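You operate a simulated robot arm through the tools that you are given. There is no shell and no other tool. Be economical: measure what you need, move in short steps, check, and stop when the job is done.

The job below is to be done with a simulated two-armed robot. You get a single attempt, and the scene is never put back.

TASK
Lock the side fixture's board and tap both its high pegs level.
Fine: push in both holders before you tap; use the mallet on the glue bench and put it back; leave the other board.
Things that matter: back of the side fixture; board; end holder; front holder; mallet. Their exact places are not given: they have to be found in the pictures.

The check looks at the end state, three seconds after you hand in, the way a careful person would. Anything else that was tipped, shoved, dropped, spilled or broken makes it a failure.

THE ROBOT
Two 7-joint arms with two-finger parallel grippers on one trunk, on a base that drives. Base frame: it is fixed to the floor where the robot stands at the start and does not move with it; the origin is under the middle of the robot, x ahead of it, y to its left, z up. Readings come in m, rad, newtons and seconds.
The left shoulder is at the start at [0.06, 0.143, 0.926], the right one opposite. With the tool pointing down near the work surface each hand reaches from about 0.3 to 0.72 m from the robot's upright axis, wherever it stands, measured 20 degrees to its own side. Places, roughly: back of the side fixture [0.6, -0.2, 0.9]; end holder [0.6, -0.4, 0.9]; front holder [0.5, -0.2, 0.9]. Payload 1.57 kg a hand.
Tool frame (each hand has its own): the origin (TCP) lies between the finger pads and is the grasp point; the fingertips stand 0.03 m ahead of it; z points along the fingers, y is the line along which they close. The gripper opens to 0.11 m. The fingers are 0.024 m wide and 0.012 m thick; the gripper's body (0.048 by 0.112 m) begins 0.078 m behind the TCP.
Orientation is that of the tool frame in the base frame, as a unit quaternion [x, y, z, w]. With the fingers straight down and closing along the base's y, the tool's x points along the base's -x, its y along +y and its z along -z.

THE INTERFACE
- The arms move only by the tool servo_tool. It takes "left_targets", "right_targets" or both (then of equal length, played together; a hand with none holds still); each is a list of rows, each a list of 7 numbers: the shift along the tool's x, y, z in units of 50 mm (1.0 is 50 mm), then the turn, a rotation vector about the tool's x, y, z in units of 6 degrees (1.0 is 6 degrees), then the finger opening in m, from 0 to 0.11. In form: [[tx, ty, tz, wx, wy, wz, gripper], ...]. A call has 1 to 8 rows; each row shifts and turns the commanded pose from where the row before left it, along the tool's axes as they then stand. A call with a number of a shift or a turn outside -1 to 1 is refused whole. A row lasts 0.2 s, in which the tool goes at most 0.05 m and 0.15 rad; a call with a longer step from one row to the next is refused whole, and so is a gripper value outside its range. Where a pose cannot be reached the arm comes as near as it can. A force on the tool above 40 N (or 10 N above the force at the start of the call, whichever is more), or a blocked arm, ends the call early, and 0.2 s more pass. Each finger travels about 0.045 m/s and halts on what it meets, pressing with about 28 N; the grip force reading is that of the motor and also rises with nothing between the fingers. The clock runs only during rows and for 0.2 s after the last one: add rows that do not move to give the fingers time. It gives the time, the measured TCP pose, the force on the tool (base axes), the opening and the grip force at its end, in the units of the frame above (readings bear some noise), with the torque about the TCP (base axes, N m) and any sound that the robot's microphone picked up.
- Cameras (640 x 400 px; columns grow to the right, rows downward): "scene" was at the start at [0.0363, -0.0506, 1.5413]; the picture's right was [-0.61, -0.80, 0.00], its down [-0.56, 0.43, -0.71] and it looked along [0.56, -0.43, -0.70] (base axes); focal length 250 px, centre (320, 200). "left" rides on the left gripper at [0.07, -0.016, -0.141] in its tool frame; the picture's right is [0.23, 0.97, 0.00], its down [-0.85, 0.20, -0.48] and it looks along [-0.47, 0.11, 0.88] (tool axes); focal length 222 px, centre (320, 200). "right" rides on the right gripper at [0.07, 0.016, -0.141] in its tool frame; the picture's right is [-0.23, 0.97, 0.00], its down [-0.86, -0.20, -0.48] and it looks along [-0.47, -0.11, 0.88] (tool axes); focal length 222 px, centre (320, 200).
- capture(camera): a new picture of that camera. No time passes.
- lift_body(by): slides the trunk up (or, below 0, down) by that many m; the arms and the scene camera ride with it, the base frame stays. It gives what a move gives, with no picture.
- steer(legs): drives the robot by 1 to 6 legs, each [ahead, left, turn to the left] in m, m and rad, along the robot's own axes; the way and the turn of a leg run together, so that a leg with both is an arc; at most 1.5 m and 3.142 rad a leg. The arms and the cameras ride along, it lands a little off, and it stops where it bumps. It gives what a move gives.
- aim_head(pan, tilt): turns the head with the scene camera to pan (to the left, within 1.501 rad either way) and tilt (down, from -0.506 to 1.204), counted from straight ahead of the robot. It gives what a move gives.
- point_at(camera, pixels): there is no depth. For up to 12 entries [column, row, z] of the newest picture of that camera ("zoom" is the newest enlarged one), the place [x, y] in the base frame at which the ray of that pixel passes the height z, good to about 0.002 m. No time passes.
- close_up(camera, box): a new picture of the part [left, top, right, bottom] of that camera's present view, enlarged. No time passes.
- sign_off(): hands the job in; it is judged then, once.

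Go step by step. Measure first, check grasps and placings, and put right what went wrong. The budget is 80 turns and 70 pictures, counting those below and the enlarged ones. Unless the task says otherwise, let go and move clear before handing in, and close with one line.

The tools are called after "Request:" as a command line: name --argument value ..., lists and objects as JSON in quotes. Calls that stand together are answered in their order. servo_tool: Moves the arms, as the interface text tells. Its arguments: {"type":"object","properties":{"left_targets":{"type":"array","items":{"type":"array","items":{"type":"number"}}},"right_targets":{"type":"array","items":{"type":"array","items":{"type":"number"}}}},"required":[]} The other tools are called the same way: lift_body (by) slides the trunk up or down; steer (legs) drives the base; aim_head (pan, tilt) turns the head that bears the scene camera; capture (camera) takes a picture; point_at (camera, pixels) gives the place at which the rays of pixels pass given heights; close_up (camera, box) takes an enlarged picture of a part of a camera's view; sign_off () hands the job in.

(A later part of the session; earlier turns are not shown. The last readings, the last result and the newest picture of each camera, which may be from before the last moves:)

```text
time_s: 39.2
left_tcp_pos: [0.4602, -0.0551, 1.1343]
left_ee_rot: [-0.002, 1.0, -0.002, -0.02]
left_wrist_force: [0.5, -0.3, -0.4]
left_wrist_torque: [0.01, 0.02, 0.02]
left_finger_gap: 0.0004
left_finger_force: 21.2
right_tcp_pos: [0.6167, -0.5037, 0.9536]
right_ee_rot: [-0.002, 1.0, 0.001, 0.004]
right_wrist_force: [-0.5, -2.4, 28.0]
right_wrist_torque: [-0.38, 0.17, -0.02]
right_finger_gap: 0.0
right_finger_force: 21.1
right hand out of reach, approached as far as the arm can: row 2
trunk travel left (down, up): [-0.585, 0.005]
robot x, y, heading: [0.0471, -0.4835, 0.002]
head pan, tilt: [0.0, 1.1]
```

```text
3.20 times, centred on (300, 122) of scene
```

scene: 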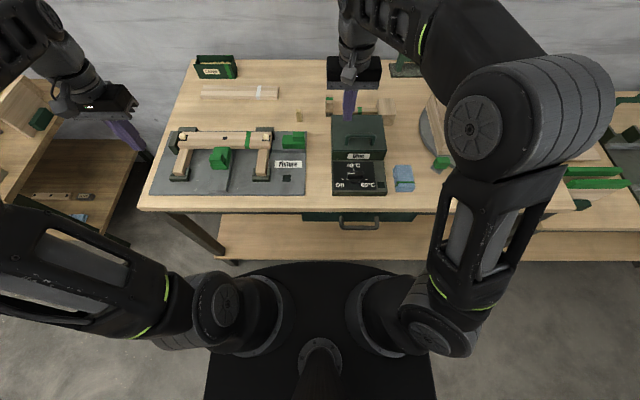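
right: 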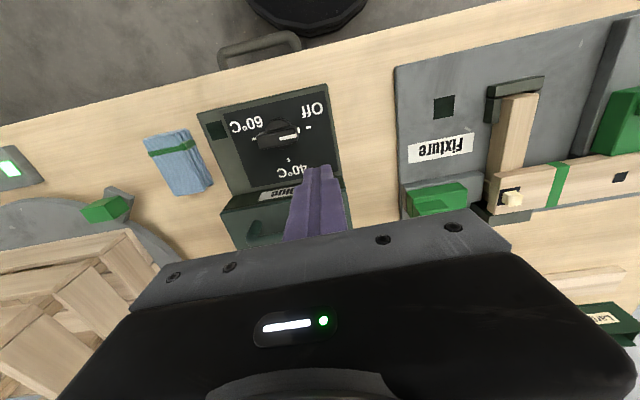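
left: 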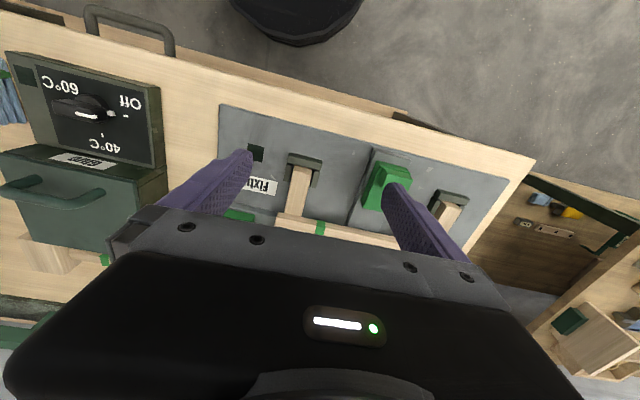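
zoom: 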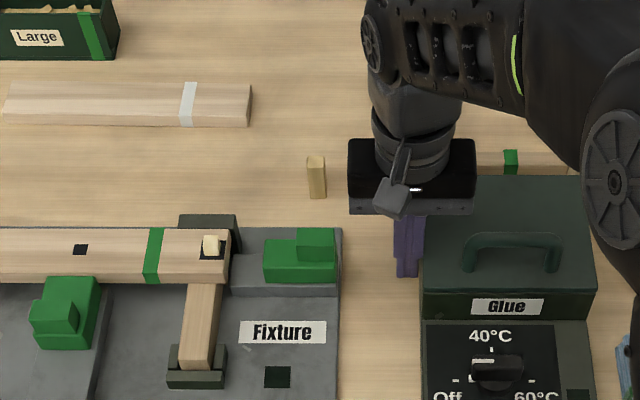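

A 28 N upward force: the gripper's body is resting on the glue box's lid (so its top is near 1.03). I'll rise at once and shift to y -0.455, x 0.64 before going down again.

Request:
servo_tool --right_targets '[[0, 0, -0.6, 0, 0, 0, 0], [0, 0, -0.4, 0, 0, 0, 0], [-0.24, 0.9, 0, 0, 0, 0, 0], [-0.2, 0.08, 0, 0, 0, 0, 0], [0, 0, 0, 0, 0, 0, 0]]'

Request:
close_up --camera "scene" --box '[200, 60, 400, 185]'

```text
time_s: 40.4
left_tcp_pos: [0.4615, -0.0546, 1.1322]
left_ee_rot: [-0.003, 1.0, -0.002, -0.021]
left_wrist_force: [-0.4, 1.2, 0.4]
left_wrist_torque: [0.0, -0.02, -0.02]
left_finger_gap: 0.0001
left_finger_force: 21.0
right_tcp_pos: [0.6385, -0.4529, 0.9999]
right_ee_rot: [-0.001, 1.0, 0.0, 0.0]
right_wrist_force: [0.2, 0.2, -0.8]
right_wrist_torque: [-0.02, 0.02, 0.0]
right_finger_gap: 0.0
right_finger_force: 21.2
trunk travel left (down, up): [-0.585, 0.005]
robot x, y, heading: [0.0453, -0.4813, 0.005]
head pan, tilt: [0.0, 1.1]
```

```text
3.20 times, centred on (300, 122) of scene
```

zoom: 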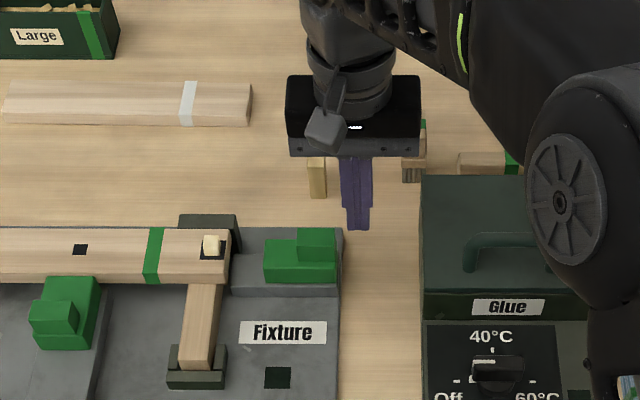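

The box has not moved (its left edge is still at column 420). Fingers hang just outside the end holder; I'll go down 5 cm carefully and push slowly towards +y.

Request:
servo_tool --right_targets '[[0, 0, 0.5, 0, 0, 0, 0], [0, 0, 0.5, 0, 0, 0, 0], [0, 0.2, 0, 0, 0, 0, 0], [0, 0.2, 0, 0, 0, 0, 0], [0, 0.2, 0, 0, 0, 0, 0], [0, 0.2, 0, 0, 0, 0, 0]]'

Request:
close_up --camera "scene" --box '[150, 60, 350, 185]'

```text
time_s: 41.8
left_tcp_pos: [0.4595, -0.0546, 1.1331]
left_ee_rot: [-0.002, 1.0, -0.001, -0.021]
left_wrist_force: [-0.4, 0.1, 0.7]
left_wrist_torque: [-0.01, -0.02, 0.0]
left_finger_gap: 0.0002
left_finger_force: 21.5
right_tcp_pos: [0.6393, -0.414, 0.9492]
right_ee_rot: [-0.003, 1.0, 0.0, 0.0]
right_wrist_force: [-4.2, -7.4, -2.8]
right_wrist_torque: [0.07, -0.02, 0.0]
right_finger_gap: 0.0001
right_finger_force: 21.0
trunk travel left (down, up): [-0.585, 0.005]
robot x, y, heading: [0.0463, -0.4815, 0.005]
head pan, tilt: [0.0, 1.1]
```

```text
3.20 times, centred on (250, 122) of scene
```

zoom: 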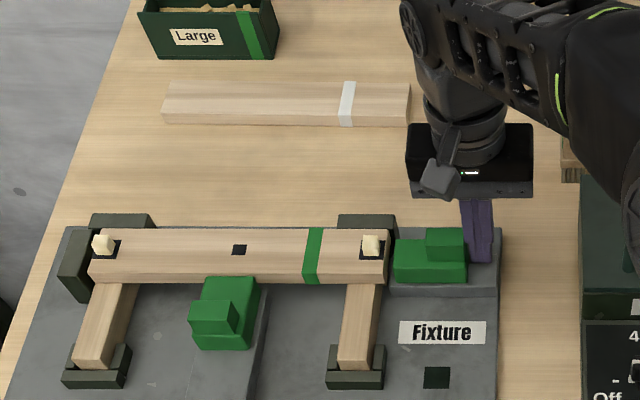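

The holder slides and is about 5–10 px from the board. Continue until the force rises.

Request:
servo_tool --right_targets '[[0, 0.15, 0, 0, 0, 0, 0], [0, 0.15, 0, 0, 0, 0, 0], [0, 0.15, 0, 0, 0, 0, 0], [0, 0.15, 0, 0, 0, 0, 0], [0, 0.12, 0, 0, 0, 0, 0], [0, 0.12, 0, 0, 0, 0, 0], [0, 0.1, 0, 0, 0, 0, 0], [0, 0.1, 0, 0, 0, 0, 0]]'

Request:
close_up --camera "scene" --box '[150, 60, 350, 185]'

```text
time_s: 42.8
left_tcp_pos: [0.4609, -0.0581, 1.1339]
left_ee_rot: [0.0, 1.0, -0.002, -0.02]
left_wrist_force: [0.2, 0.4, 0.2]
left_wrist_torque: [-0.03, -0.04, -0.03]
left_finger_gap: 0.0
left_finger_force: 21.7
right_tcp_pos: [0.6404, -0.3991, 0.9499]
right_ee_rot: [0.002, 1.0, -0.011, -0.001]
right_wrist_force: [-3.7, -14.0, 3.3]
right_wrist_torque: [0.21, 0.05, 0.23]
right_finger_gap: 0.0002
right_finger_force: 21.2
trunk travel left (down, up): [-0.585, 0.005]
robot x, y, heading: [0.0473, -0.4798, 0.002]
head pan, tilt: [0.0, 1.1]
stopped in row 4 (right hand): the force on the tool passed its limit at 45 N (the readings are from after the stop); the commanded pose is now the measured one
```

```text
3.20 times, centred on (250, 122) of scene
```

zoom: 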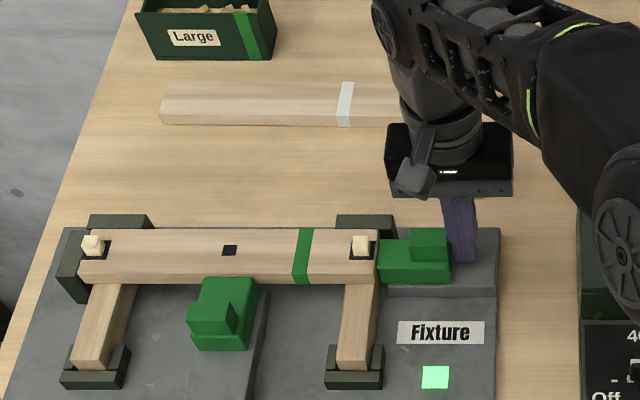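

The lamp at zoom (435,377) turned green: the board is locked. I'll withdraw the right hand upward and look at the left peg and stops with the left wrist camera.

Request:
servo_tool --right_targets '[[0, -0.4, 0, 0, 0, 0, 0], [0, 0, -1, 0, 0, 0, 0], [0, 0, -1, 0, 0, 0, 0], [0, 0, -1, 0, 0, 0, 0.05], [0, -0.5, 0, 0, 0, 0, 0.11], [0, -0.5, 0, 0, 0, 0, 0.11]]'

Request:
close_up --camera "left" --box '[160, 100, 480, 300]'

Request:
close_up --camera "scene" --box '[150, 120, 250, 182]'

```text
time_s: 44.2
left_tcp_pos: [0.4622, -0.0563, 1.133]
left_ee_rot: [-0.001, 1.0, -0.001, -0.021]
left_wrist_force: [-0.6, 1.0, 0.1]
left_wrist_torque: [-0.02, 0.01, 0.02]
left_finger_gap: 0.0001
left_finger_force: 21.7
right_tcp_pos: [0.6392, -0.4647, 1.042]
right_ee_rot: [0.001, 1.0, -0.006, -0.001]
right_wrist_force: [0.0, -0.5, 0.0]
right_wrist_torque: [0.0, -0.01, 0.01]
right_finger_gap: 0.0661
right_finger_force: 0.0
right hand out of reach, approached as far as the arm can: row 3, 4
trunk travel left (down, up): [-0.585, 0.005]
robot x, y, heading: [0.0461, -0.4793, 0.003]
head pan, tilt: [0.0, 1.1]
```

```text
2.00 times, centred on (320, 200) of left
```

zoom: 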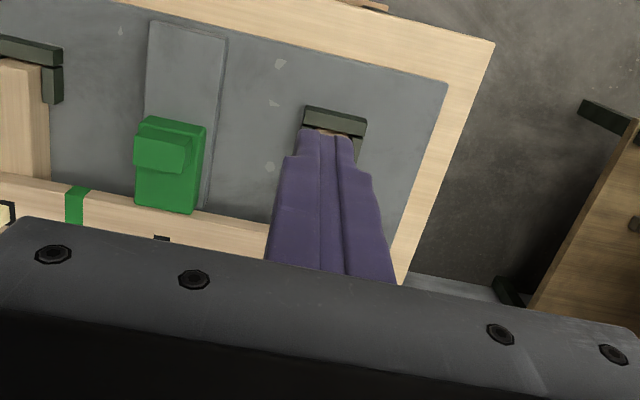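

```text
6.40 times, centred on (200, 151) of scene
```

zoom: 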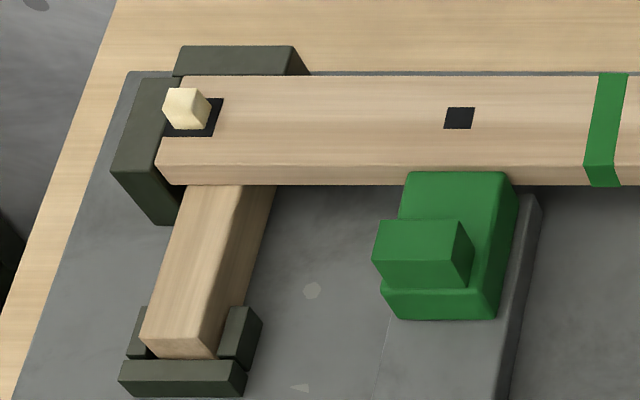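

The left peg sits near the board's end corner; the stops look about as high as the board or lower. I'll check the right-hand corner at the same zoom, and view the mallet.

Request:
close_up --camera "scene" --box '[230, 115, 310, 165]'

Request:
point_at --camera "zoom" --pixels '[[320, 200, 0.93]]'

Request:
capture --camera "right"

```text
8.00 times, centred on (270, 140) of scene
```

zoom: 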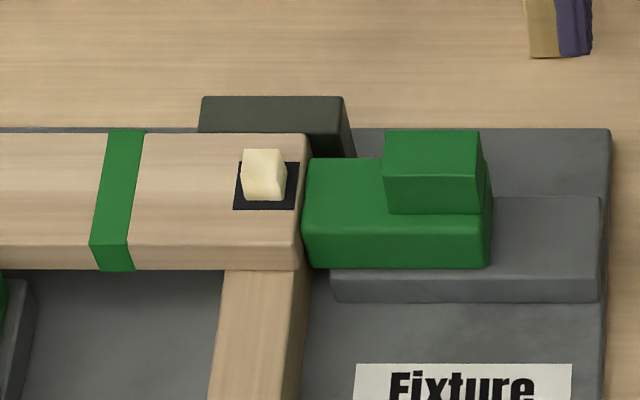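

```text
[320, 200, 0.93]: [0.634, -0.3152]
```

```text
31 pictures are left
```

right: 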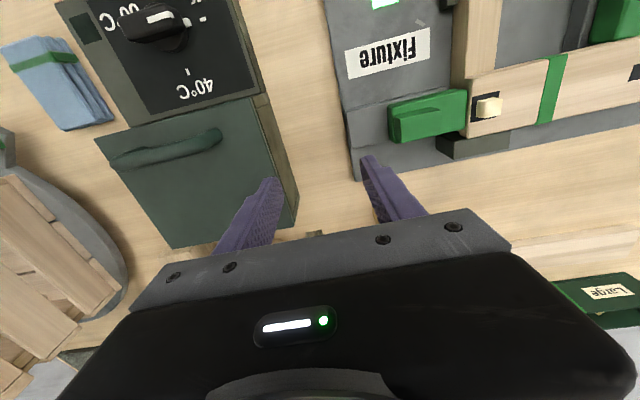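

The back stops are level with the board top, so the mallet head can overlap them; the knob of the end holder is about 3.8 cm from the right peg. Now for the mallet: I'll bring the right hand back to a free place above the bench front before turning it.

Request:
servo_tool --right_targets '[[0.9, 0, 0, 0, 0, 0, 0.05], [0.9, 0, 0, 0, 0, 0, 0.05], [0.6, 0, -0.75, 0, 0, 0, 0.05], [0.6, 0, -0.75, 0, 0, 0, 0.05], [0.4, -0.9, 0, 0, 0, 0, 0.05], [0, -0.9, 0, 0, 0, 0, 0.05], [0, -0.9, 0, 0, 0, 0, 0.05]]'

Request:
servo_tool --right_targets '[[0, 0, 0, 0, 0, 1, 0.05], [0, 0, 0, 0, 0, 1, 0.05], [0, 0, 0, 0, 0, 1, 0.05], [0, 0, 0, 0, 0, 1, 0.05], [0, 0, 0, 0, 0, 1, 0.05], [0, 0, 0, 0, 0, 1, 0.05], [0, 0, 0, 0, 0, 1, 0.05], [0, 0, 0, 0, 0, 1, 0.05]]'

Request:
servo_tool --right_targets '[[0, 0, 0, 0, 0, 1, 0.05], [0, 0, 0, 0, 0, 1, 0.05], [0, 0, 0, 0, 0, 1, 0.05], [0, 0, 0, 0, 0, 1, 0.05], [0, 0, 0, 0, 0, 1, 0.05], [0, 0, 0, 0, 0, 1, 0.05], [0, 0, 0, 0, 0, 1, 0.05], [0, 0, 0, 0, 0, 0, 0.05]]'

```text
time_s: 45.8
left_tcp_pos: [0.4615, -0.0578, 1.1342]
left_ee_rot: [-0.001, 1.0, -0.001, -0.02]
left_wrist_force: [-0.4, -0.5, 0.4]
left_wrist_torque: [0.03, -0.03, 0.01]
left_finger_gap: 0.0001
left_finger_force: 21.5
right_tcp_pos: [0.4682, -0.6, 1.1194]
right_ee_rot: [0.001, 1.0, -0.006, -0.001]
right_wrist_force: [-0.7, 0.1, 0.0]
right_wrist_torque: [0.0, 0.01, 0.0]
right_finger_gap: 0.0499
right_finger_force: 0.0
trunk travel left (down, up): [-0.585, 0.005]
robot x, y, heading: [0.0447, -0.4837, 0.003]
head pan, tilt: [0.0, 1.1]
```

```text
time_s: 47.6
left_tcp_pos: [0.4616, -0.0575, 1.1328]
left_ee_rot: [-0.001, 1.0, -0.002, -0.021]
left_wrist_force: [-0.3, 1.1, 0.6]
left_wrist_torque: [-0.04, 0.01, 0.0]
left_finger_gap: 0.0
left_finger_force: 21.0
right_tcp_pos: [0.4699, -0.5988, 1.1185]
right_ee_rot: [0.408, 0.913, -0.006, 0.002]
right_wrist_force: [0.2, -0.3, -0.5]
right_wrist_torque: [0.02, 0.0, 0.0]
right_finger_gap: 0.05
right_finger_force: 0.0
trunk travel left (down, up): [-0.585, 0.005]
robot x, y, heading: [0.0467, -0.4847, -0.001]
head pan, tilt: [0.0, 1.1]
```

```text
time_s: 49.4
left_tcp_pos: [0.4615, -0.0563, 1.1329]
left_ee_rot: [-0.001, 1.0, -0.001, -0.021]
left_wrist_force: [-1.1, 0.6, -0.3]
left_wrist_torque: [0.02, -0.01, 0.03]
left_finger_gap: 0.0
left_finger_force: 21.2
right_tcp_pos: [0.4699, -0.5989, 1.1184]
right_ee_rot: [0.709, 0.706, -0.006, 0.004]
right_wrist_force: [0.4, 0.4, 0.4]
right_wrist_torque: [-0.01, -0.03, 0.01]
right_finger_gap: 0.0501
right_finger_force: 0.0
trunk travel left (down, up): [-0.585, 0.005]
robot x, y, heading: [0.0457, -0.4836, 0.002]
head pan, tilt: [0.0, 1.1]
```

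The hand has turned: tool x = +Y, tool y = +X. I'll look at the mallet now that the arm has moved.

Request:
close_up --camera "scene" --box '[310, 70, 440, 150]'

Request:
point_at --camera "zoom" --pixels '[[320, 200, 0.9]]'

```text
4.92 times, centred on (375, 110) of scene
```

zoom: 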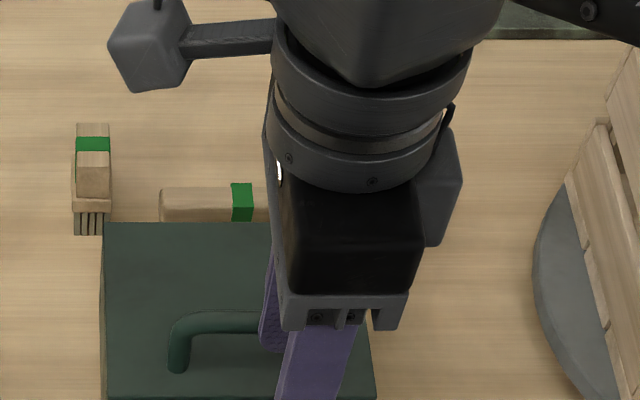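

```text
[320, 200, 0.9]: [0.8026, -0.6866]
```

The hand blocks the view. I'll move it to the right and tilt the fingers 30° forward, then look again.

Request:
servo_tool --right_targets '[[-1, 0, 0, 0, 0, 0, 0.05], [-1, 0, 0, 0, 0, 0, 0.05], [-1, 0, 0, 0, 0, 0, 0.05], [0, 0, 0, -1, 0, 0, 0.05], [0, 0, 0, -1, 0, 0, 0.05], [0, 0, 0, -1, 0, 0, 0.05], [0, 0, 0, -1, 0, 0, 0.05], [0, 0, 0, -1, 0, 0, 0.05]]'

Request:
close_up --camera "scene" --box '[310, 70, 440, 150]'

Request:
capture --camera "right"

```text
time_s: 51.2
left_tcp_pos: [0.4616, -0.057, 1.1336]
left_ee_rot: [-0.001, 1.0, -0.002, -0.02]
left_wrist_force: [0.1, 0.1, -0.1]
left_wrist_torque: [-0.01, -0.06, 0.03]
left_finger_gap: 0.0
left_finger_force: 21.1
right_tcp_pos: [0.4688, -0.7478, 1.1209]
right_ee_rot: [0.682, 0.684, 0.179, 0.188]
right_wrist_force: [0.1, -0.7, 0.2]
right_wrist_torque: [0.02, -0.03, -0.01]
right_finger_gap: 0.05
right_finger_force: 0.0
trunk travel left (down, up): [-0.585, 0.005]
robot x, y, heading: [0.0462, -0.4833, 0.005]
head pan, tilt: [0.0, 1.1]
```

```text
4.92 times, centred on (375, 110) of scene
```

zoom: 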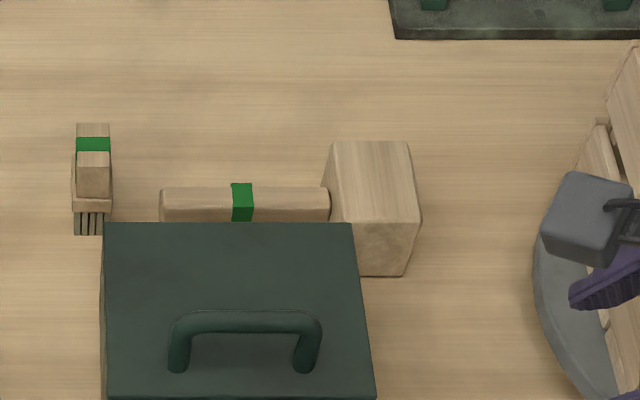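

```text
28 pictures are left
```

right: 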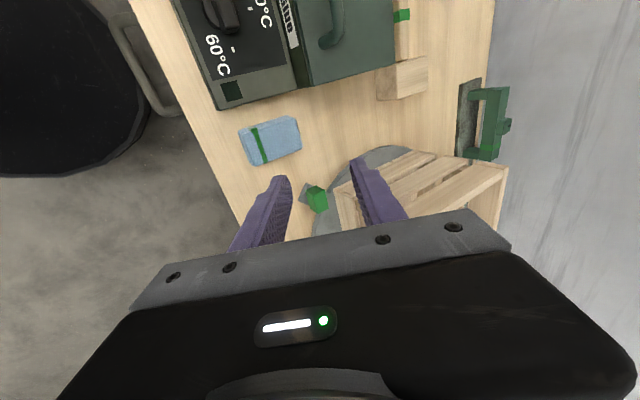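

Both cameras now show the mallet. Measuring it from both for heights.

Request:
point_at --camera "zoom" --pixels '[[332, 142, 0.93], [332, 142, 0.95], [408, 142, 0.94], [420, 218, 0.94], [345, 222, 0.94], [405, 276, 0.87], [350, 276, 0.87], [160, 187, 0.91], [330, 187, 0.91], [330, 207, 0.91], [242, 205, 0.91], [168, 372, 1.05]]'

Request:
close_up --camera "right" --box '[330, 0, 460, 110]'

```text
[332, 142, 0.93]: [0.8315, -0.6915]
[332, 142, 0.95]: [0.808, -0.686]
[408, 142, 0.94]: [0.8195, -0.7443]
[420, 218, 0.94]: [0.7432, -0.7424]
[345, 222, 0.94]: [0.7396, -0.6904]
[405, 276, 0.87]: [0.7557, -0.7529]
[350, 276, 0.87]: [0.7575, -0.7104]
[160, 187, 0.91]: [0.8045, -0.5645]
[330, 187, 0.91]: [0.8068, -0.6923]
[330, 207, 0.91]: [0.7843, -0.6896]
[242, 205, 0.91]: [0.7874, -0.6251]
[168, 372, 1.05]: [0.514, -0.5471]
```

```text
3.64 times, centred on (395, 55) of right
```

zoom: 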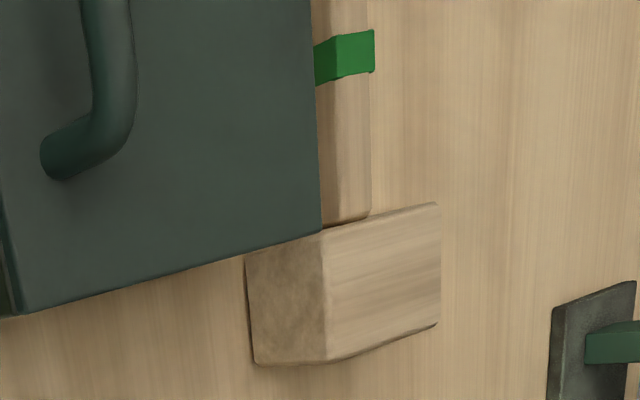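

Request:
point_at --camera "zoom" --pixels '[[322, 232, 0.93], [322, 232, 0.94], [328, 360, 0.94], [328, 360, 0.93], [438, 325, 0.94], [438, 325, 0.93], [438, 205, 0.93], [255, 362, 0.87], [370, 72, 0.91], [337, 82, 0.91], [372, 205, 0.9], [337, 82, 0.92]]'

```text
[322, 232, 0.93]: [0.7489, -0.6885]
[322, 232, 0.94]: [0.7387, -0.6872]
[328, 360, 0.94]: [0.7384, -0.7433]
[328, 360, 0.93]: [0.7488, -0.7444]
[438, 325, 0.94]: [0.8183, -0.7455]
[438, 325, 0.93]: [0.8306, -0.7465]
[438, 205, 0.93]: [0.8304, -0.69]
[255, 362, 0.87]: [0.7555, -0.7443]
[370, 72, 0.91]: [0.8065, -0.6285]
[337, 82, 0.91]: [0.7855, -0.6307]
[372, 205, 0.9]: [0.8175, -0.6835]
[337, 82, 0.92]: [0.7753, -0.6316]
```

The mallet: head 0.055 × 0.082 × 0.054 m centred at (0.797, -0.718), handle along y at x ≈ 0.796, z ≈ 0.897, from y -0.565 to -0.69. I'll go past the glue box's right side (y -0.715) with the hand tilted.

Request:
servo_tool --right_targets '[[0.66, 0, 0, 0, 0, 0, 0.06], [0, 0.614, 0.754, 0, 0, 0, 0.06], [0, 0.614, 0.754, 0, 0, 0, 0.06], [0, 0.614, 0.754, 0, 0, 0, 0.06], [0, 0.614, 0.754, 0, 0, 0, 0.06], [0, 0.614, 0.754, 0, 0, 0, 0.06], [0, 0.614, 0.754, 0, 0, 0, 0.06], [0, 0.614, 0.754, 0, 0, 0, 0.06]]'

Request:
capture --camera "scene"

```text
time_s: 53.0
left_tcp_pos: [0.4637, -0.0573, 1.1334]
left_ee_rot: [-0.001, 1.0, -0.001, -0.022]
left_wrist_force: [1.1, -0.1, 0.0]
left_wrist_torque: [0.01, -0.01, 0.01]
left_finger_gap: 0.0
left_finger_force: 21.0
right_tcp_pos: [0.7911, -0.7163, 0.9989]
right_ee_rot: [0.682, 0.684, 0.177, 0.187]
right_wrist_force: [0.1, -0.2, 0.3]
right_wrist_torque: [0.0, 0.06, 0.0]
right_finger_gap: 0.06
right_finger_force: 0.1
trunk travel left (down, up): [-0.585, 0.005]
robot x, y, heading: [0.0443, -0.4821, 0.002]
head pan, tilt: [0.0, 1.1]
```

```text
26 pictures are left
```

scene: 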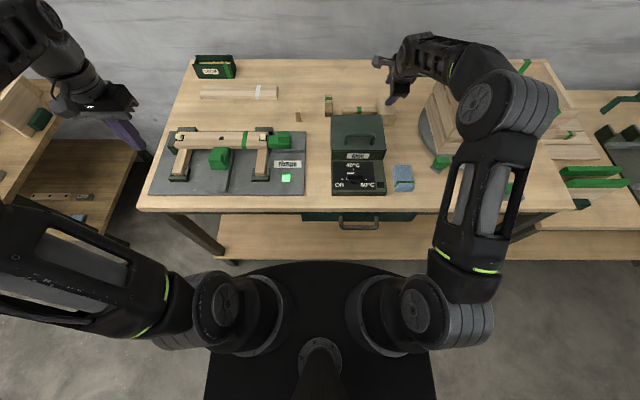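

The hand is in place above the mallet head side. Now shift over the handle, lower to 0.963, and bring the tilt down to 12°.

Request:
servo_tool --right_targets '[[0.88, 0, 0, 0, 0, 0, 0.06], [0, -0.35, 0.61, 0, 0, 0, 0.06], [0, 0, 0, 1, 0, 0, 0.06], [0, 0, 0, 1, 0, 0, 0.06], [0, 0, 0, 1, 0, 0, 0.06], [0, 0, 0, 0, 0, 0, 0.06]]'

Request:
capture --camera "right"

Request:
close_up --camera "scene" --box '[310, 40, 440, 150]'

```text
time_s: 54.4
left_tcp_pos: [0.462, -0.0563, 1.1339]
left_ee_rot: [-0.002, 1.0, -0.002, -0.02]
left_wrist_force: [0.0, -0.5, -0.1]
left_wrist_torque: [0.0, -0.01, 0.0]
left_finger_gap: 0.0
left_finger_force: 21.2
right_tcp_pos: [0.788, -0.6725, 0.9637]
right_ee_rot: [0.703, 0.703, 0.068, 0.078]
right_wrist_force: [0.7, 0.3, 0.3]
right_wrist_torque: [0.01, 0.03, 0.01]
right_finger_gap: 0.0602
right_finger_force: 0.1
trunk travel left (down, up): [-0.585, 0.005]
robot x, y, heading: [0.0454, -0.4802, 0.001]
head pan, tilt: [0.0, 1.1]
```

```text
25 pictures are left
```

right: 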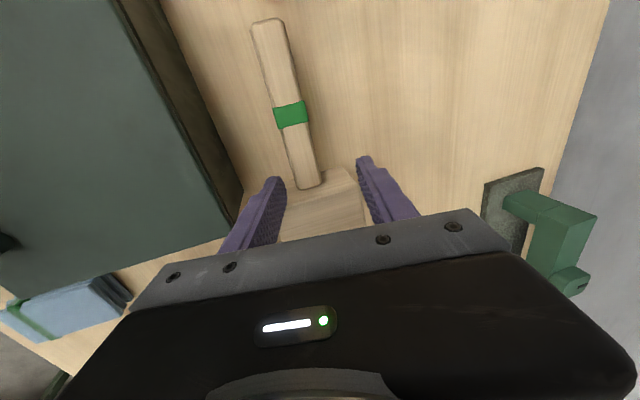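

```text
3.64 times, centred on (375, 95) of scene
```

zoom: 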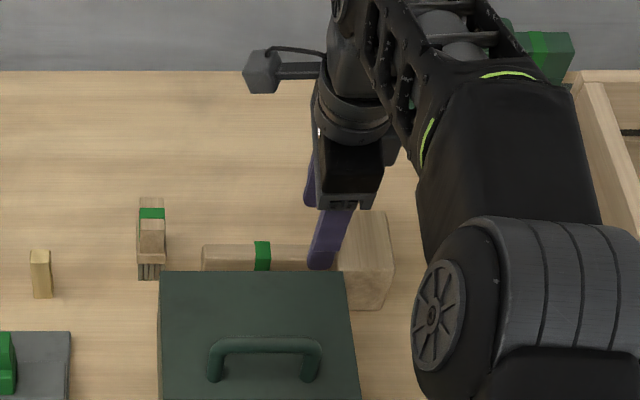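

The handle lies between the fingertips. Checking its line with this closer camera before going down.

Request:
point_at --camera "right" --pixels '[[300, 187, 0.909], [320, 180, 0.909], [276, 112, 0.909], [306, 105, 0.909], [254, 25, 0.909], [283, 22, 0.909], [320, 180, 0.92], [300, 187, 0.9], [345, 168, 0.925], [245, 190, 0.925]]'

```text
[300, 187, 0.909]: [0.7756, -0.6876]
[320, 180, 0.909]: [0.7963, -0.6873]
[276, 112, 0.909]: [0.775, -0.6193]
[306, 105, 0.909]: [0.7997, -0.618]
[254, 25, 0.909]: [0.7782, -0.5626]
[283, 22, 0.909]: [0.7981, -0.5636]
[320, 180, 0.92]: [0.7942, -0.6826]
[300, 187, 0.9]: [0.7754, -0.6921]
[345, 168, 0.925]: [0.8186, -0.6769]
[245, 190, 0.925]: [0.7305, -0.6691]
```

From straight above, the handle is at x 0.7755–0.797 (centre 0.787), which puts the bench near 0.878. I'll go down to TCP z 0.926 and close.

Request:
servo_tool --right_targets '[[0, -0.11, 0.37, 0, 0, 0, 0.06], [0, -0.11, 0.36, 0, 0, 0, 0.06], [0, 0, 0, 0, 0, 0, 0.06], [0, 0, 0, 0, 0, 0, 0.0], [0, 0, 0, 0, 0, 0, 0.0], [0, 0, 0, 0, 0, 0, 0.0], [0, 0, 0, 0, 0, 0, 0.0]]'

Request:
capture --camera "right"

```text
time_s: 56.0
left_tcp_pos: [0.4617, -0.0573, 1.1337]
left_ee_rot: [-0.001, 1.0, 0.0, -0.02]
left_wrist_force: [0.2, 0.0, 0.5]
left_wrist_torque: [0.01, -0.01, -0.04]
left_finger_gap: 0.0
left_finger_force: 21.2
right_tcp_pos: [0.7845, -0.6738, 0.9262]
right_ee_rot: [0.704, 0.703, 0.069, 0.079]
right_wrist_force: [-1.2, -0.1, 6.8]
right_wrist_torque: [-0.28, 0.38, 0.26]
right_finger_gap: 0.0259
right_finger_force: 28.1
trunk travel left (down, up): [-0.585, 0.005]
robot x, y, heading: [0.0484, -0.4792, 0.002]
head pan, tilt: [0.0, 1.1]
```

```text
23 pictures are left
```

right: 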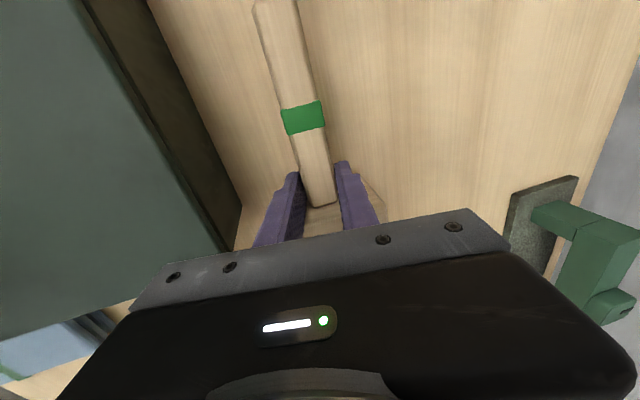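

The handle is gripped (gap 0.026, 28 N). I'll lift a little, tilt back to 30°, and rise; then check the grasp.

Request:
servo_tool --right_targets '[[0, 0.04, -0.2, 0, 0, 0, 0.0], [0, 0.06, -0.3, 0, 0, 0, 0.0], [0, 0, 0, -1, 0, 0, 0.0], [0, 0, 0, -1, 0, 0, 0.0], [0, 0, 0, -1, 0, 0, 0.0], [0, 0.3, -0.52, 0, 0, 0, 0.0], [0, 0.3, -0.52, 0, 0, 0, 0.0]]'

Request:
capture --camera "right"

```text
time_s: 57.6
left_tcp_pos: [0.4611, -0.0564, 1.1334]
left_ee_rot: [-0.001, 1.0, -0.001, -0.021]
left_wrist_force: [0.5, -0.6, -0.2]
left_wrist_torque: [0.02, 0.0, -0.03]
left_finger_gap: 0.0002
left_finger_force: 21.0
right_tcp_pos: [0.7822, -0.6731, 1.0105]
right_ee_rot: [0.683, 0.684, 0.178, 0.187]
right_wrist_force: [0.9, -0.3, -3.4]
right_wrist_torque: [0.13, 0.02, 0.0]
right_finger_gap: 0.0239
right_finger_force: 27.6
trunk travel left (down, up): [-0.585, 0.005]
robot x, y, heading: [0.0469, -0.4827, 0.001]
head pan, tilt: [0.0, 1.1]
```

```text
22 pictures are left
```

right: 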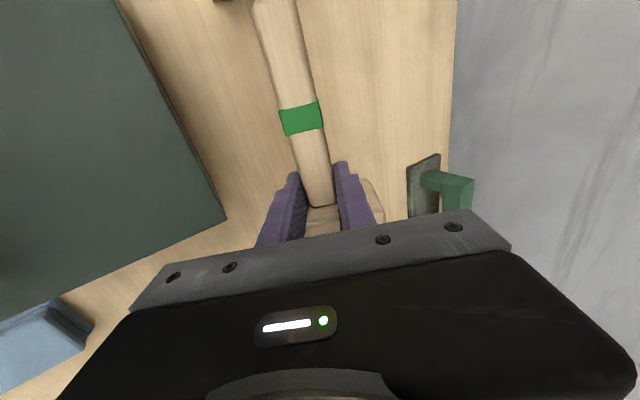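

The mallet is firmly held (3.4 N, the pads now flat on a 24 mm handle, so the head is square to the tool). I'll raise it over the box and bring it back, and pull the left hand in for the drive.

Request:
servo_tool --right_targets '[[0, -0.02, -0.763, 0, 0, 0, 0], [0, -0.02, -0.763, 0, 0, 0, 0], [0, -0.02, -0.763, 0, 0, 0, 0], [0, -0.02, -0.763, 0, 0, 0, 0], [0, -0.78, -0.45, 0, 0, 0, 0], [0, -0.78, -0.45, 0, 0, 0, 0], [0, -0.78, -0.45, 0, 0, 0, 0], [0, -0.78, -0.45, 0, 0, 0, 0]]' --left_targets '[[0.15, -0.5, 0, 0, 0, 0, 0], [0.15, -0.5, 0, 0, 0, 0, 0], [0.15, -0.5, 0, 0, 0, 0, 0], [0.15, -0.5, 0, 0, 0, 0, 0], [0.15, -0.5, 0, 0, 0, 0, 0], [0.15, -0.5, 0, 0, 0, 0, 0], [0.15, -0.5, 0, 0, 0, 0, 0], [0.15, -0.5, 0, 0, 0, 0, 0]]'

Request:
servo_tool --right_targets '[[0, 0, 0, 1, 0, 0, 0], [0, 0, 0, 1, 0, 0, 0], [0, 0, 0, 1, 0, 0, 0], [0, 0, 0, 1, 0, 0, 0], [0, 0, 0, 1, 0, 0, 0], [0, 0, 0, 0, 0, 0, 0]]'

Request:
capture --camera "scene"

```text
time_s: 59.4
left_tcp_pos: [0.3992, -0.2593, 1.1363]
left_ee_rot: [-0.001, 1.0, -0.001, -0.021]
left_wrist_force: [-0.4, -0.5, 0.8]
left_wrist_torque: [0.02, -0.04, 0.04]
left_finger_gap: 0.0003
left_finger_force: 21.4
right_tcp_pos: [0.5234, -0.6746, 1.139]
right_ee_rot: [0.682, 0.684, 0.179, 0.188]
right_wrist_force: [-0.3, -0.4, -3.6]
right_wrist_torque: [0.15, 0.0, 0.01]
right_finger_gap: 0.0238
right_finger_force: 27.9
trunk travel left (down, up): [-0.585, 0.005]
robot x, y, heading: [0.0488, -0.4808, 0.003]
head pan, tilt: [0.0, 1.1]
```

```text
time_s: 60.8
left_tcp_pos: [0.3999, -0.2582, 1.1362]
left_ee_rot: [-0.001, 1.0, -0.002, -0.021]
left_wrist_force: [0.5, -0.1, -0.1]
left_wrist_torque: [0.01, -0.01, 0.01]
left_finger_gap: 0.0
left_finger_force: 21.6
right_tcp_pos: [0.524, -0.6728, 1.1408]
right_ee_rot: [0.708, 0.706, -0.007, 0.004]
right_wrist_force: [-0.2, -0.2, -4.3]
right_wrist_torque: [0.12, -0.01, 0.0]
right_finger_gap: 0.0236
right_finger_force: 28.1
trunk travel left (down, up): [-0.585, 0.005]
robot x, y, heading: [0.0498, -0.4792, 0.002]
head pan, tilt: [0.0, 1.1]
```

```text
21 pictures are left
```

scene: 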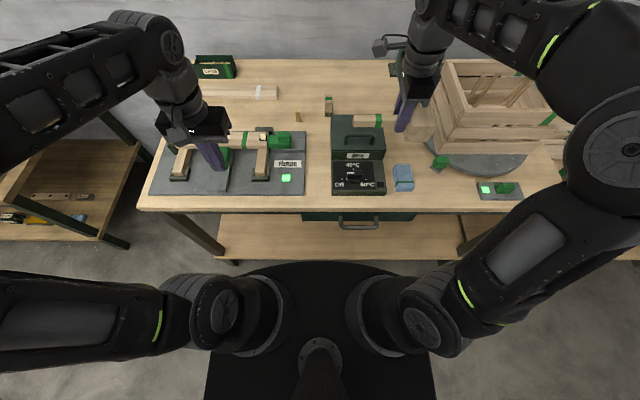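

Both hands are clear above everything. I'll ease back 2 cm and drive left 0.46 m to work at the fixture.

Request:
steer --legs '[[-0.02, 0, 0], [0, 0.46, 0]]'

Request:
capture --camera "scene"

```text
time_s: 64.0
left_tcp_pos: [0.3838, 0.2014, 1.1365]
left_ee_rot: [0.002, 1.0, -0.002, -0.021]
left_wrist_force: [-0.1, 0.7, 0.4]
left_wrist_torque: [-0.04, 0.02, 0.01]
left_finger_gap: 0.0001
left_finger_force: 21.2
right_tcp_pos: [0.5046, -0.2124, 1.141]
right_ee_rot: [0.71, 0.704, -0.006, 0.003]
right_wrist_force: [0.1, 0.4, -3.6]
right_wrist_torque: [0.14, -0.03, 0.01]
right_finger_gap: 0.0239
right_finger_force: 27.9
trunk travel left (down, up): [-0.585, 0.005]
robot x, y, heading: [0.0317, -0.0233, -0.003]
head pan, tilt: [0.0, 1.1]
```

```text
20 pictures are left
```

scene: 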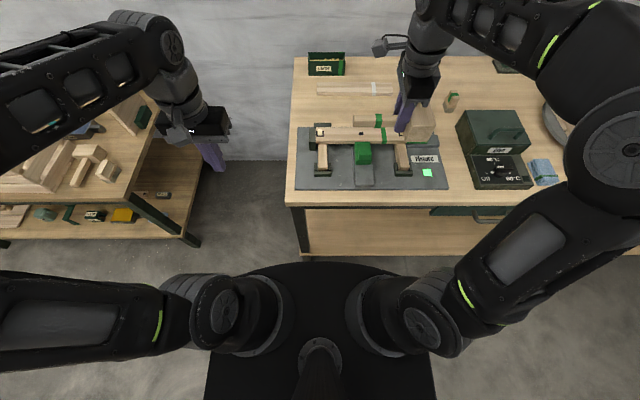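

I'll measure both peg corners from this vantage; the mallet may hide the right one.

Request:
close_up --camera "scene" --box '[295, 105, 455, 205]'

Request:
point_at --camera "zoom" --pixels '[[320, 200, 0.93]]'

```text
4.00 times, centred on (375, 155) of scene
```

zoom: 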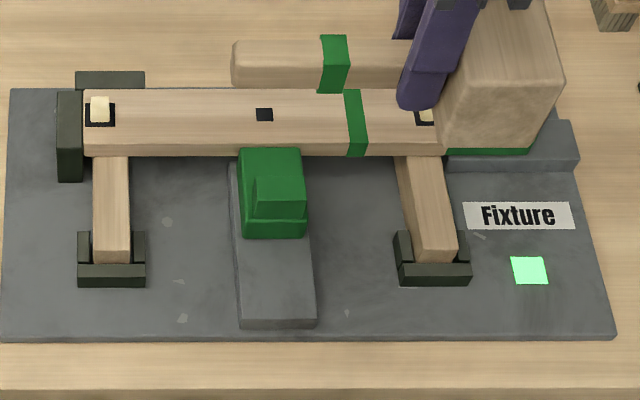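

```text
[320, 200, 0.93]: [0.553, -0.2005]
```

Request:
point_at --camera "zoom" --pixels '[[100, 115, 0.93], [100, 115, 0.94], [100, 106, 0.95], [100, 106, 0.96], [200, 145, 0.93], [200, 145, 0.94], [200, 156, 0.915], [84, 146, 0.935], [424, 118, 0.935], [438, 148, 0.935], [250, 187, 0.95], [200, 90, 0.935]]'

Request:
servo_tool --right_targets '[[1, 0, 0, 0, 0, 0, 0], [1, 0, 0, 0, 0, 0, 0], [1, 0, 0, 0, 0, 0, 0], [1, 0, 0, 0, 0, 0, 0], [1, 0, 0, 0, 0, 0, 0]]'

Request:
close_up --camera "scene" --box '[295, 85, 455, 185]'

Request:
capture --camera "right"

```text
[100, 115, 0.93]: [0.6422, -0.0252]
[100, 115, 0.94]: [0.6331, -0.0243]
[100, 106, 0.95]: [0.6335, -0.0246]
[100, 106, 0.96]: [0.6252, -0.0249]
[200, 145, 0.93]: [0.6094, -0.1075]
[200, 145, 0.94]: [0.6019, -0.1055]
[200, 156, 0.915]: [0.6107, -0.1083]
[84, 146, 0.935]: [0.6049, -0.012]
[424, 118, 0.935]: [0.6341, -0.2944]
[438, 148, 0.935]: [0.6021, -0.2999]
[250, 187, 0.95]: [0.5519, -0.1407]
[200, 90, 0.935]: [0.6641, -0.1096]
```

```text
time_s: 65.2
left_tcp_pos: [0.3818, 0.2024, 1.1362]
left_ee_rot: [0.002, 1.0, -0.002, -0.021]
left_wrist_force: [-0.5, 0.9, -0.2]
left_wrist_torque: [-0.05, 0.0, 0.03]
left_finger_gap: 0.0
left_finger_force: 21.5
right_tcp_pos: [0.5041, 0.0387, 1.1368]
right_ee_rot: [0.71, 0.704, -0.007, 0.005]
right_wrist_force: [-0.6, -0.3, -3.3]
right_wrist_torque: [0.09, 0.0, 0.0]
right_finger_gap: 0.0239
right_finger_force: 27.5
trunk travel left (down, up): [-0.585, 0.005]
robot x, y, heading: [0.0256, -0.0198, -0.008]
head pan, tilt: [0.0, 1.1]
```

```text
4.00 times, centred on (375, 135) of scene
```

zoom: 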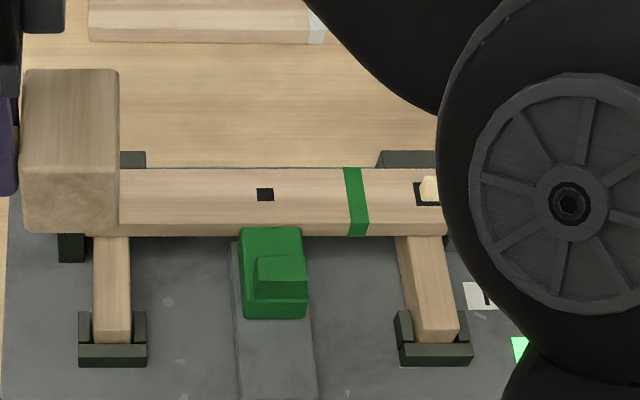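

```text
17 pictures are left
```

right: 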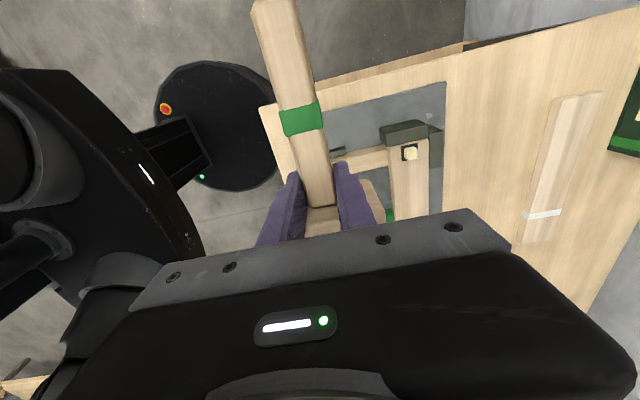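

The wrist camera sees the left peg at (410,152) from another side, which lets me triangulate its top.

Request:
point_at --camera "right" --pixels '[[410, 150, 0.94], [410, 150, 0.95], [410, 150, 0.96], [410, 153, 0.93], [410, 153, 0.94], [391, 141, 0.93], [428, 138, 0.93], [391, 141, 0.94], [428, 138, 0.94], [449, 80, 0.88]]'

Request:
close_up --camera "right" --box '[370, 110, 450, 160]'

```text
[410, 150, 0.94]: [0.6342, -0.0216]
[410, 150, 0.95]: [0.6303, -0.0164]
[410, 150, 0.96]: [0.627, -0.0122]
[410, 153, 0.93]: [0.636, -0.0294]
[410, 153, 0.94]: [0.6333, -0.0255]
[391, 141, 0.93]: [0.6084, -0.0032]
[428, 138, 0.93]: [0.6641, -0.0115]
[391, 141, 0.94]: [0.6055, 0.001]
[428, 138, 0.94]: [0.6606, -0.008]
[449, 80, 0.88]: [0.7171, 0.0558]
```

```text
8.00 times, centred on (410, 135) of right
```

zoom: 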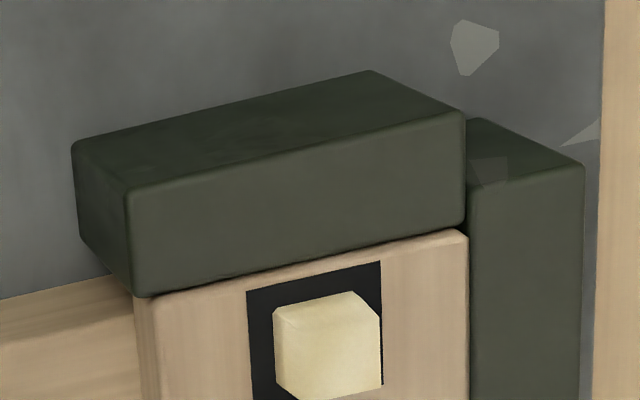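

Peg positions: left about (0.634, -0.025), right about (0.634, -0.298), board top z ≈ 0.94, peg tops ≈ 0.955. I'll offset the head inward so that only the peg and board lie under it: left strike TCP at (0.620, 0.005), hovering first.

Request:
servo_tool --right_targets '[[-0.17, 0.58, 0.51, 0, 0, 0, 0], [-0.17, 0.58, 0.51, 0, 0, 0, 0], [-0.17, 0.58, 0.51, 0, 0, 0, 0], [-0.17, 0.58, 0.51, 0, 0, 0, 0], [0, 0, 0, 0, 0, 0, 0]]'

Request:
close_up --camera "scene" --box '[280, 95, 400, 170]'

Request:
capture --camera "left"

```text
time_s: 66.4
left_tcp_pos: [0.3821, 0.2005, 1.1353]
left_ee_rot: [0.002, 1.0, -0.001, -0.02]
left_wrist_force: [-0.8, 0.4, -0.3]
left_wrist_torque: [0.01, -0.01, 0.01]
left_finger_gap: 0.0
left_finger_force: 21.5
right_tcp_pos: [0.6184, 0.0018, 1.0358]
right_ee_rot: [0.71, 0.704, -0.006, 0.004]
right_wrist_force: [-0.4, -0.1, -3.1]
right_wrist_torque: [0.13, -0.01, 0.0]
right_finger_gap: 0.0238
right_finger_force: 28.3
trunk travel left (down, up): [-0.585, 0.005]
robot x, y, heading: [0.0269, -0.023, -0.003]
head pan, tilt: [0.0, 1.1]
```

```text
5.33 times, centred on (340, 132) of scene
```

zoom: 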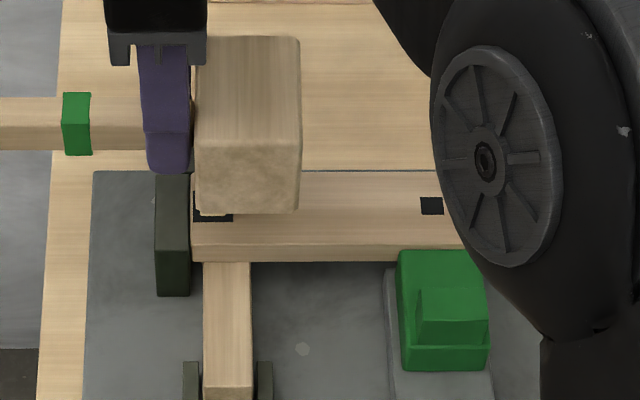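

```text
14 pictures are left
```

left: 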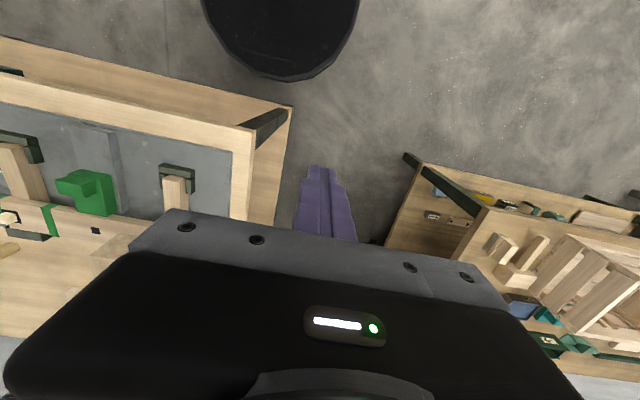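

Request:
point_at --camera "zoom" --pixels '[[195, 212, 0.989], [298, 213, 0.989], [200, 142, 1.042], [300, 36, 1.042], [191, 245, 0.938], [207, 205, 0.94], [191, 262, 0.92]]'

```text
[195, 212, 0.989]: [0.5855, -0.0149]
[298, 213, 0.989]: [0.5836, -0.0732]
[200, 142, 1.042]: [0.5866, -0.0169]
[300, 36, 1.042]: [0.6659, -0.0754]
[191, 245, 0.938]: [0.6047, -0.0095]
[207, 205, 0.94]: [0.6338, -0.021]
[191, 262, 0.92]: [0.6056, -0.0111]
```

The head spans x 0.585–0.666, y -0.0155 to -0.0745, with the peg under its outer corner as planned. A small shift, then the first tap.

Request:
servo_tool --right_targets '[[0.06, -0.08, 0, 0, 0, 0, 0], [0, 0, 0.9, 0, 0, 0, 0], [0, 0, 0.1, 0, 0, 0, 0], [0, 0, -0.8, 0, 0, 0, 0], [0, 0, 0, 0, 0, 0, 0]]'

Request:
close_up --camera "scene" --box '[280, 95, 400, 170]'

```text
time_s: 67.6
left_tcp_pos: [0.3826, 0.2006, 1.1368]
left_ee_rot: [0.002, 1.0, -0.002, -0.021]
left_wrist_force: [-0.7, -0.4, -0.5]
left_wrist_torque: [0.01, 0.0, -0.02]
left_finger_gap: 0.0001
left_finger_force: 20.5
right_tcp_pos: [0.617, 0.0031, 1.0228]
right_ee_rot: [0.71, 0.704, -0.006, 0.004]
right_wrist_force: [0.4, -1.1, -4.5]
right_wrist_torque: [0.12, 0.01, 0.02]
right_finger_gap: 0.0235
right_finger_force: 27.8
trunk travel left (down, up): [-0.585, 0.005]
robot x, y, heading: [0.0249, -0.0214, -0.002]
head pan, tilt: [0.0, 1.1]
```

```text
5.33 times, centred on (340, 132) of scene
```

zoom: 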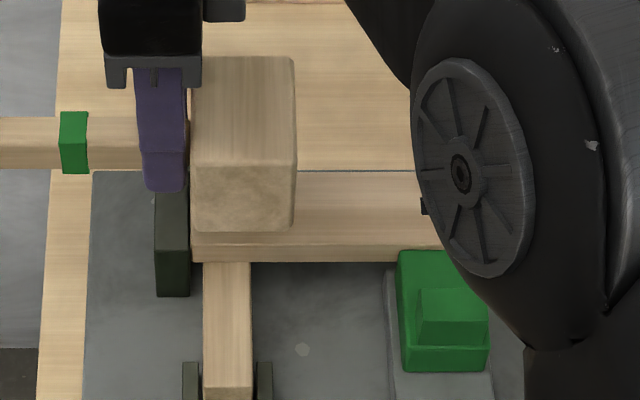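

No contact force or sound was reported, so the tap was too shallow or soft. I'll tap deeper.

Request:
servo_tool --right_targets '[[0, 0, 0.9, 0, 0, 0, 0], [0, 0, 0.3, 0, 0, 0, 0]]'

```text
time_s: 68.2
left_tcp_pos: [0.3794, 0.1996, 1.137]
left_ee_rot: [0.001, 1.0, -0.002, -0.02]
left_wrist_force: [0.5, 0.5, 0.1]
left_wrist_torque: [-0.03, 0.01, -0.01]
left_finger_gap: 0.0
left_finger_force: 21.0
right_tcp_pos: [0.6205, 0.0022, 0.979]
right_ee_rot: [0.71, 0.704, 0.001, 0.008]
right_wrist_force: [-9.4, -2.5, 22.9]
right_wrist_torque: [-0.56, 0.87, -0.23]
right_finger_gap: 0.0236
right_finger_force: 27.7
trunk travel left (down, up): [-0.585, 0.005]
robot x, y, heading: [0.0272, -0.0227, -0.002]
head pan, tilt: [0.0, 1.1]
stopped in row 2 (right hand): the force on the tool passed its limit at 49 N (the readings are from after the stop); the commanded pose is now the measured one
```

Contact with 49 N at TCP z 0.979. I'll lift and look at the peg.

Request:
servo_tool --right_targets '[[0, 0, -0.9, 0, 0, 0, 0], [0, -0.9, -0.3, 0, 0, 0, 0], [0, -0.9, -0.3, 0, 0, 0, 0], [0, -0.9, -0.3, 0, 0, 0, 0]]'

Request:
capture --camera "right"

Request:
close_up --camera "scene" --box '[290, 85, 450, 185]'

```text
time_s: 69.2
left_tcp_pos: [0.3808, 0.2008, 1.1351]
left_ee_rot: [0.001, 1.0, -0.002, -0.02]
left_wrist_force: [-0.7, 0.1, 0.3]
left_wrist_torque: [0.0, -0.05, 0.0]
left_finger_gap: 0.0
left_finger_force: 22.0
right_tcp_pos: [0.4825, 0.0055, 1.0651]
right_ee_rot: [0.71, 0.704, 0.002, 0.007]
right_wrist_force: [-0.1, 1.0, -2.9]
right_wrist_torque: [0.11, -0.05, 0.04]
right_finger_gap: 0.0241
right_finger_force: 27.7
trunk travel left (down, up): [-0.585, 0.005]
robot x, y, heading: [0.0256, -0.0195, -0.003]
head pan, tilt: [0.0, 1.1]
```

```text
12 pictures are left
```

right: 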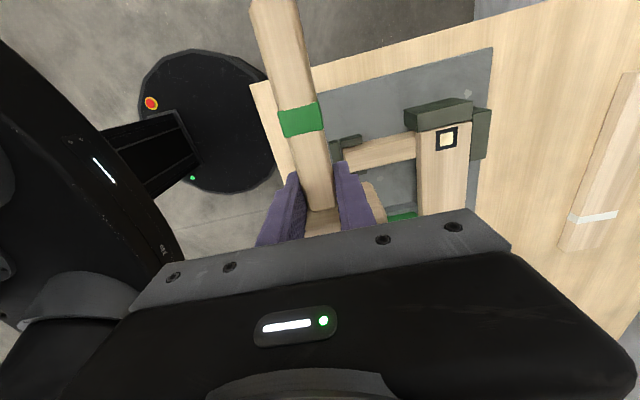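

```text
4.00 times, centred on (370, 135) of scene
```

zoom: 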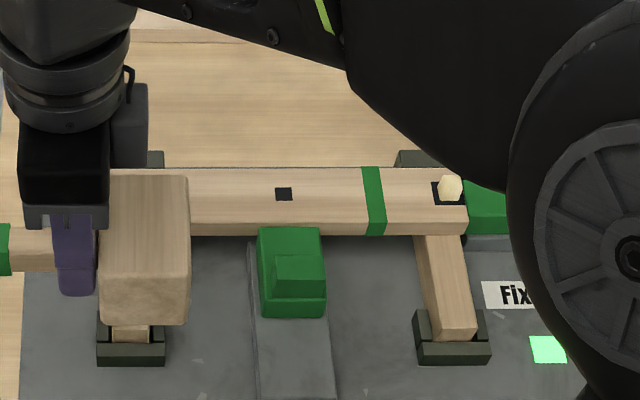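

The left peg at (447,138) now looks lower and centred in its hole. Zooming in to verify.

Request:
close_up --camera "right" --box '[410, 105, 490, 155]'

```text
8.00 times, centred on (450, 130) of right
```

zoom: 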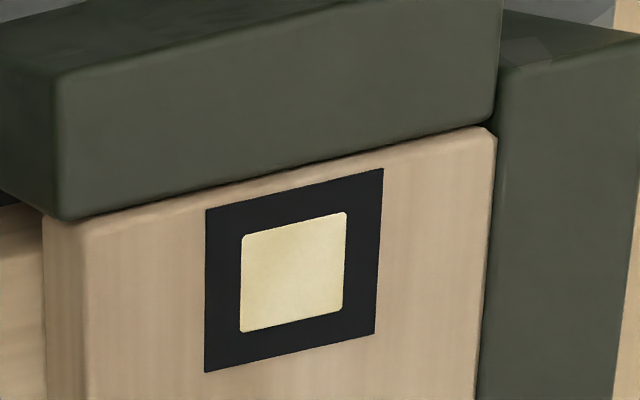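

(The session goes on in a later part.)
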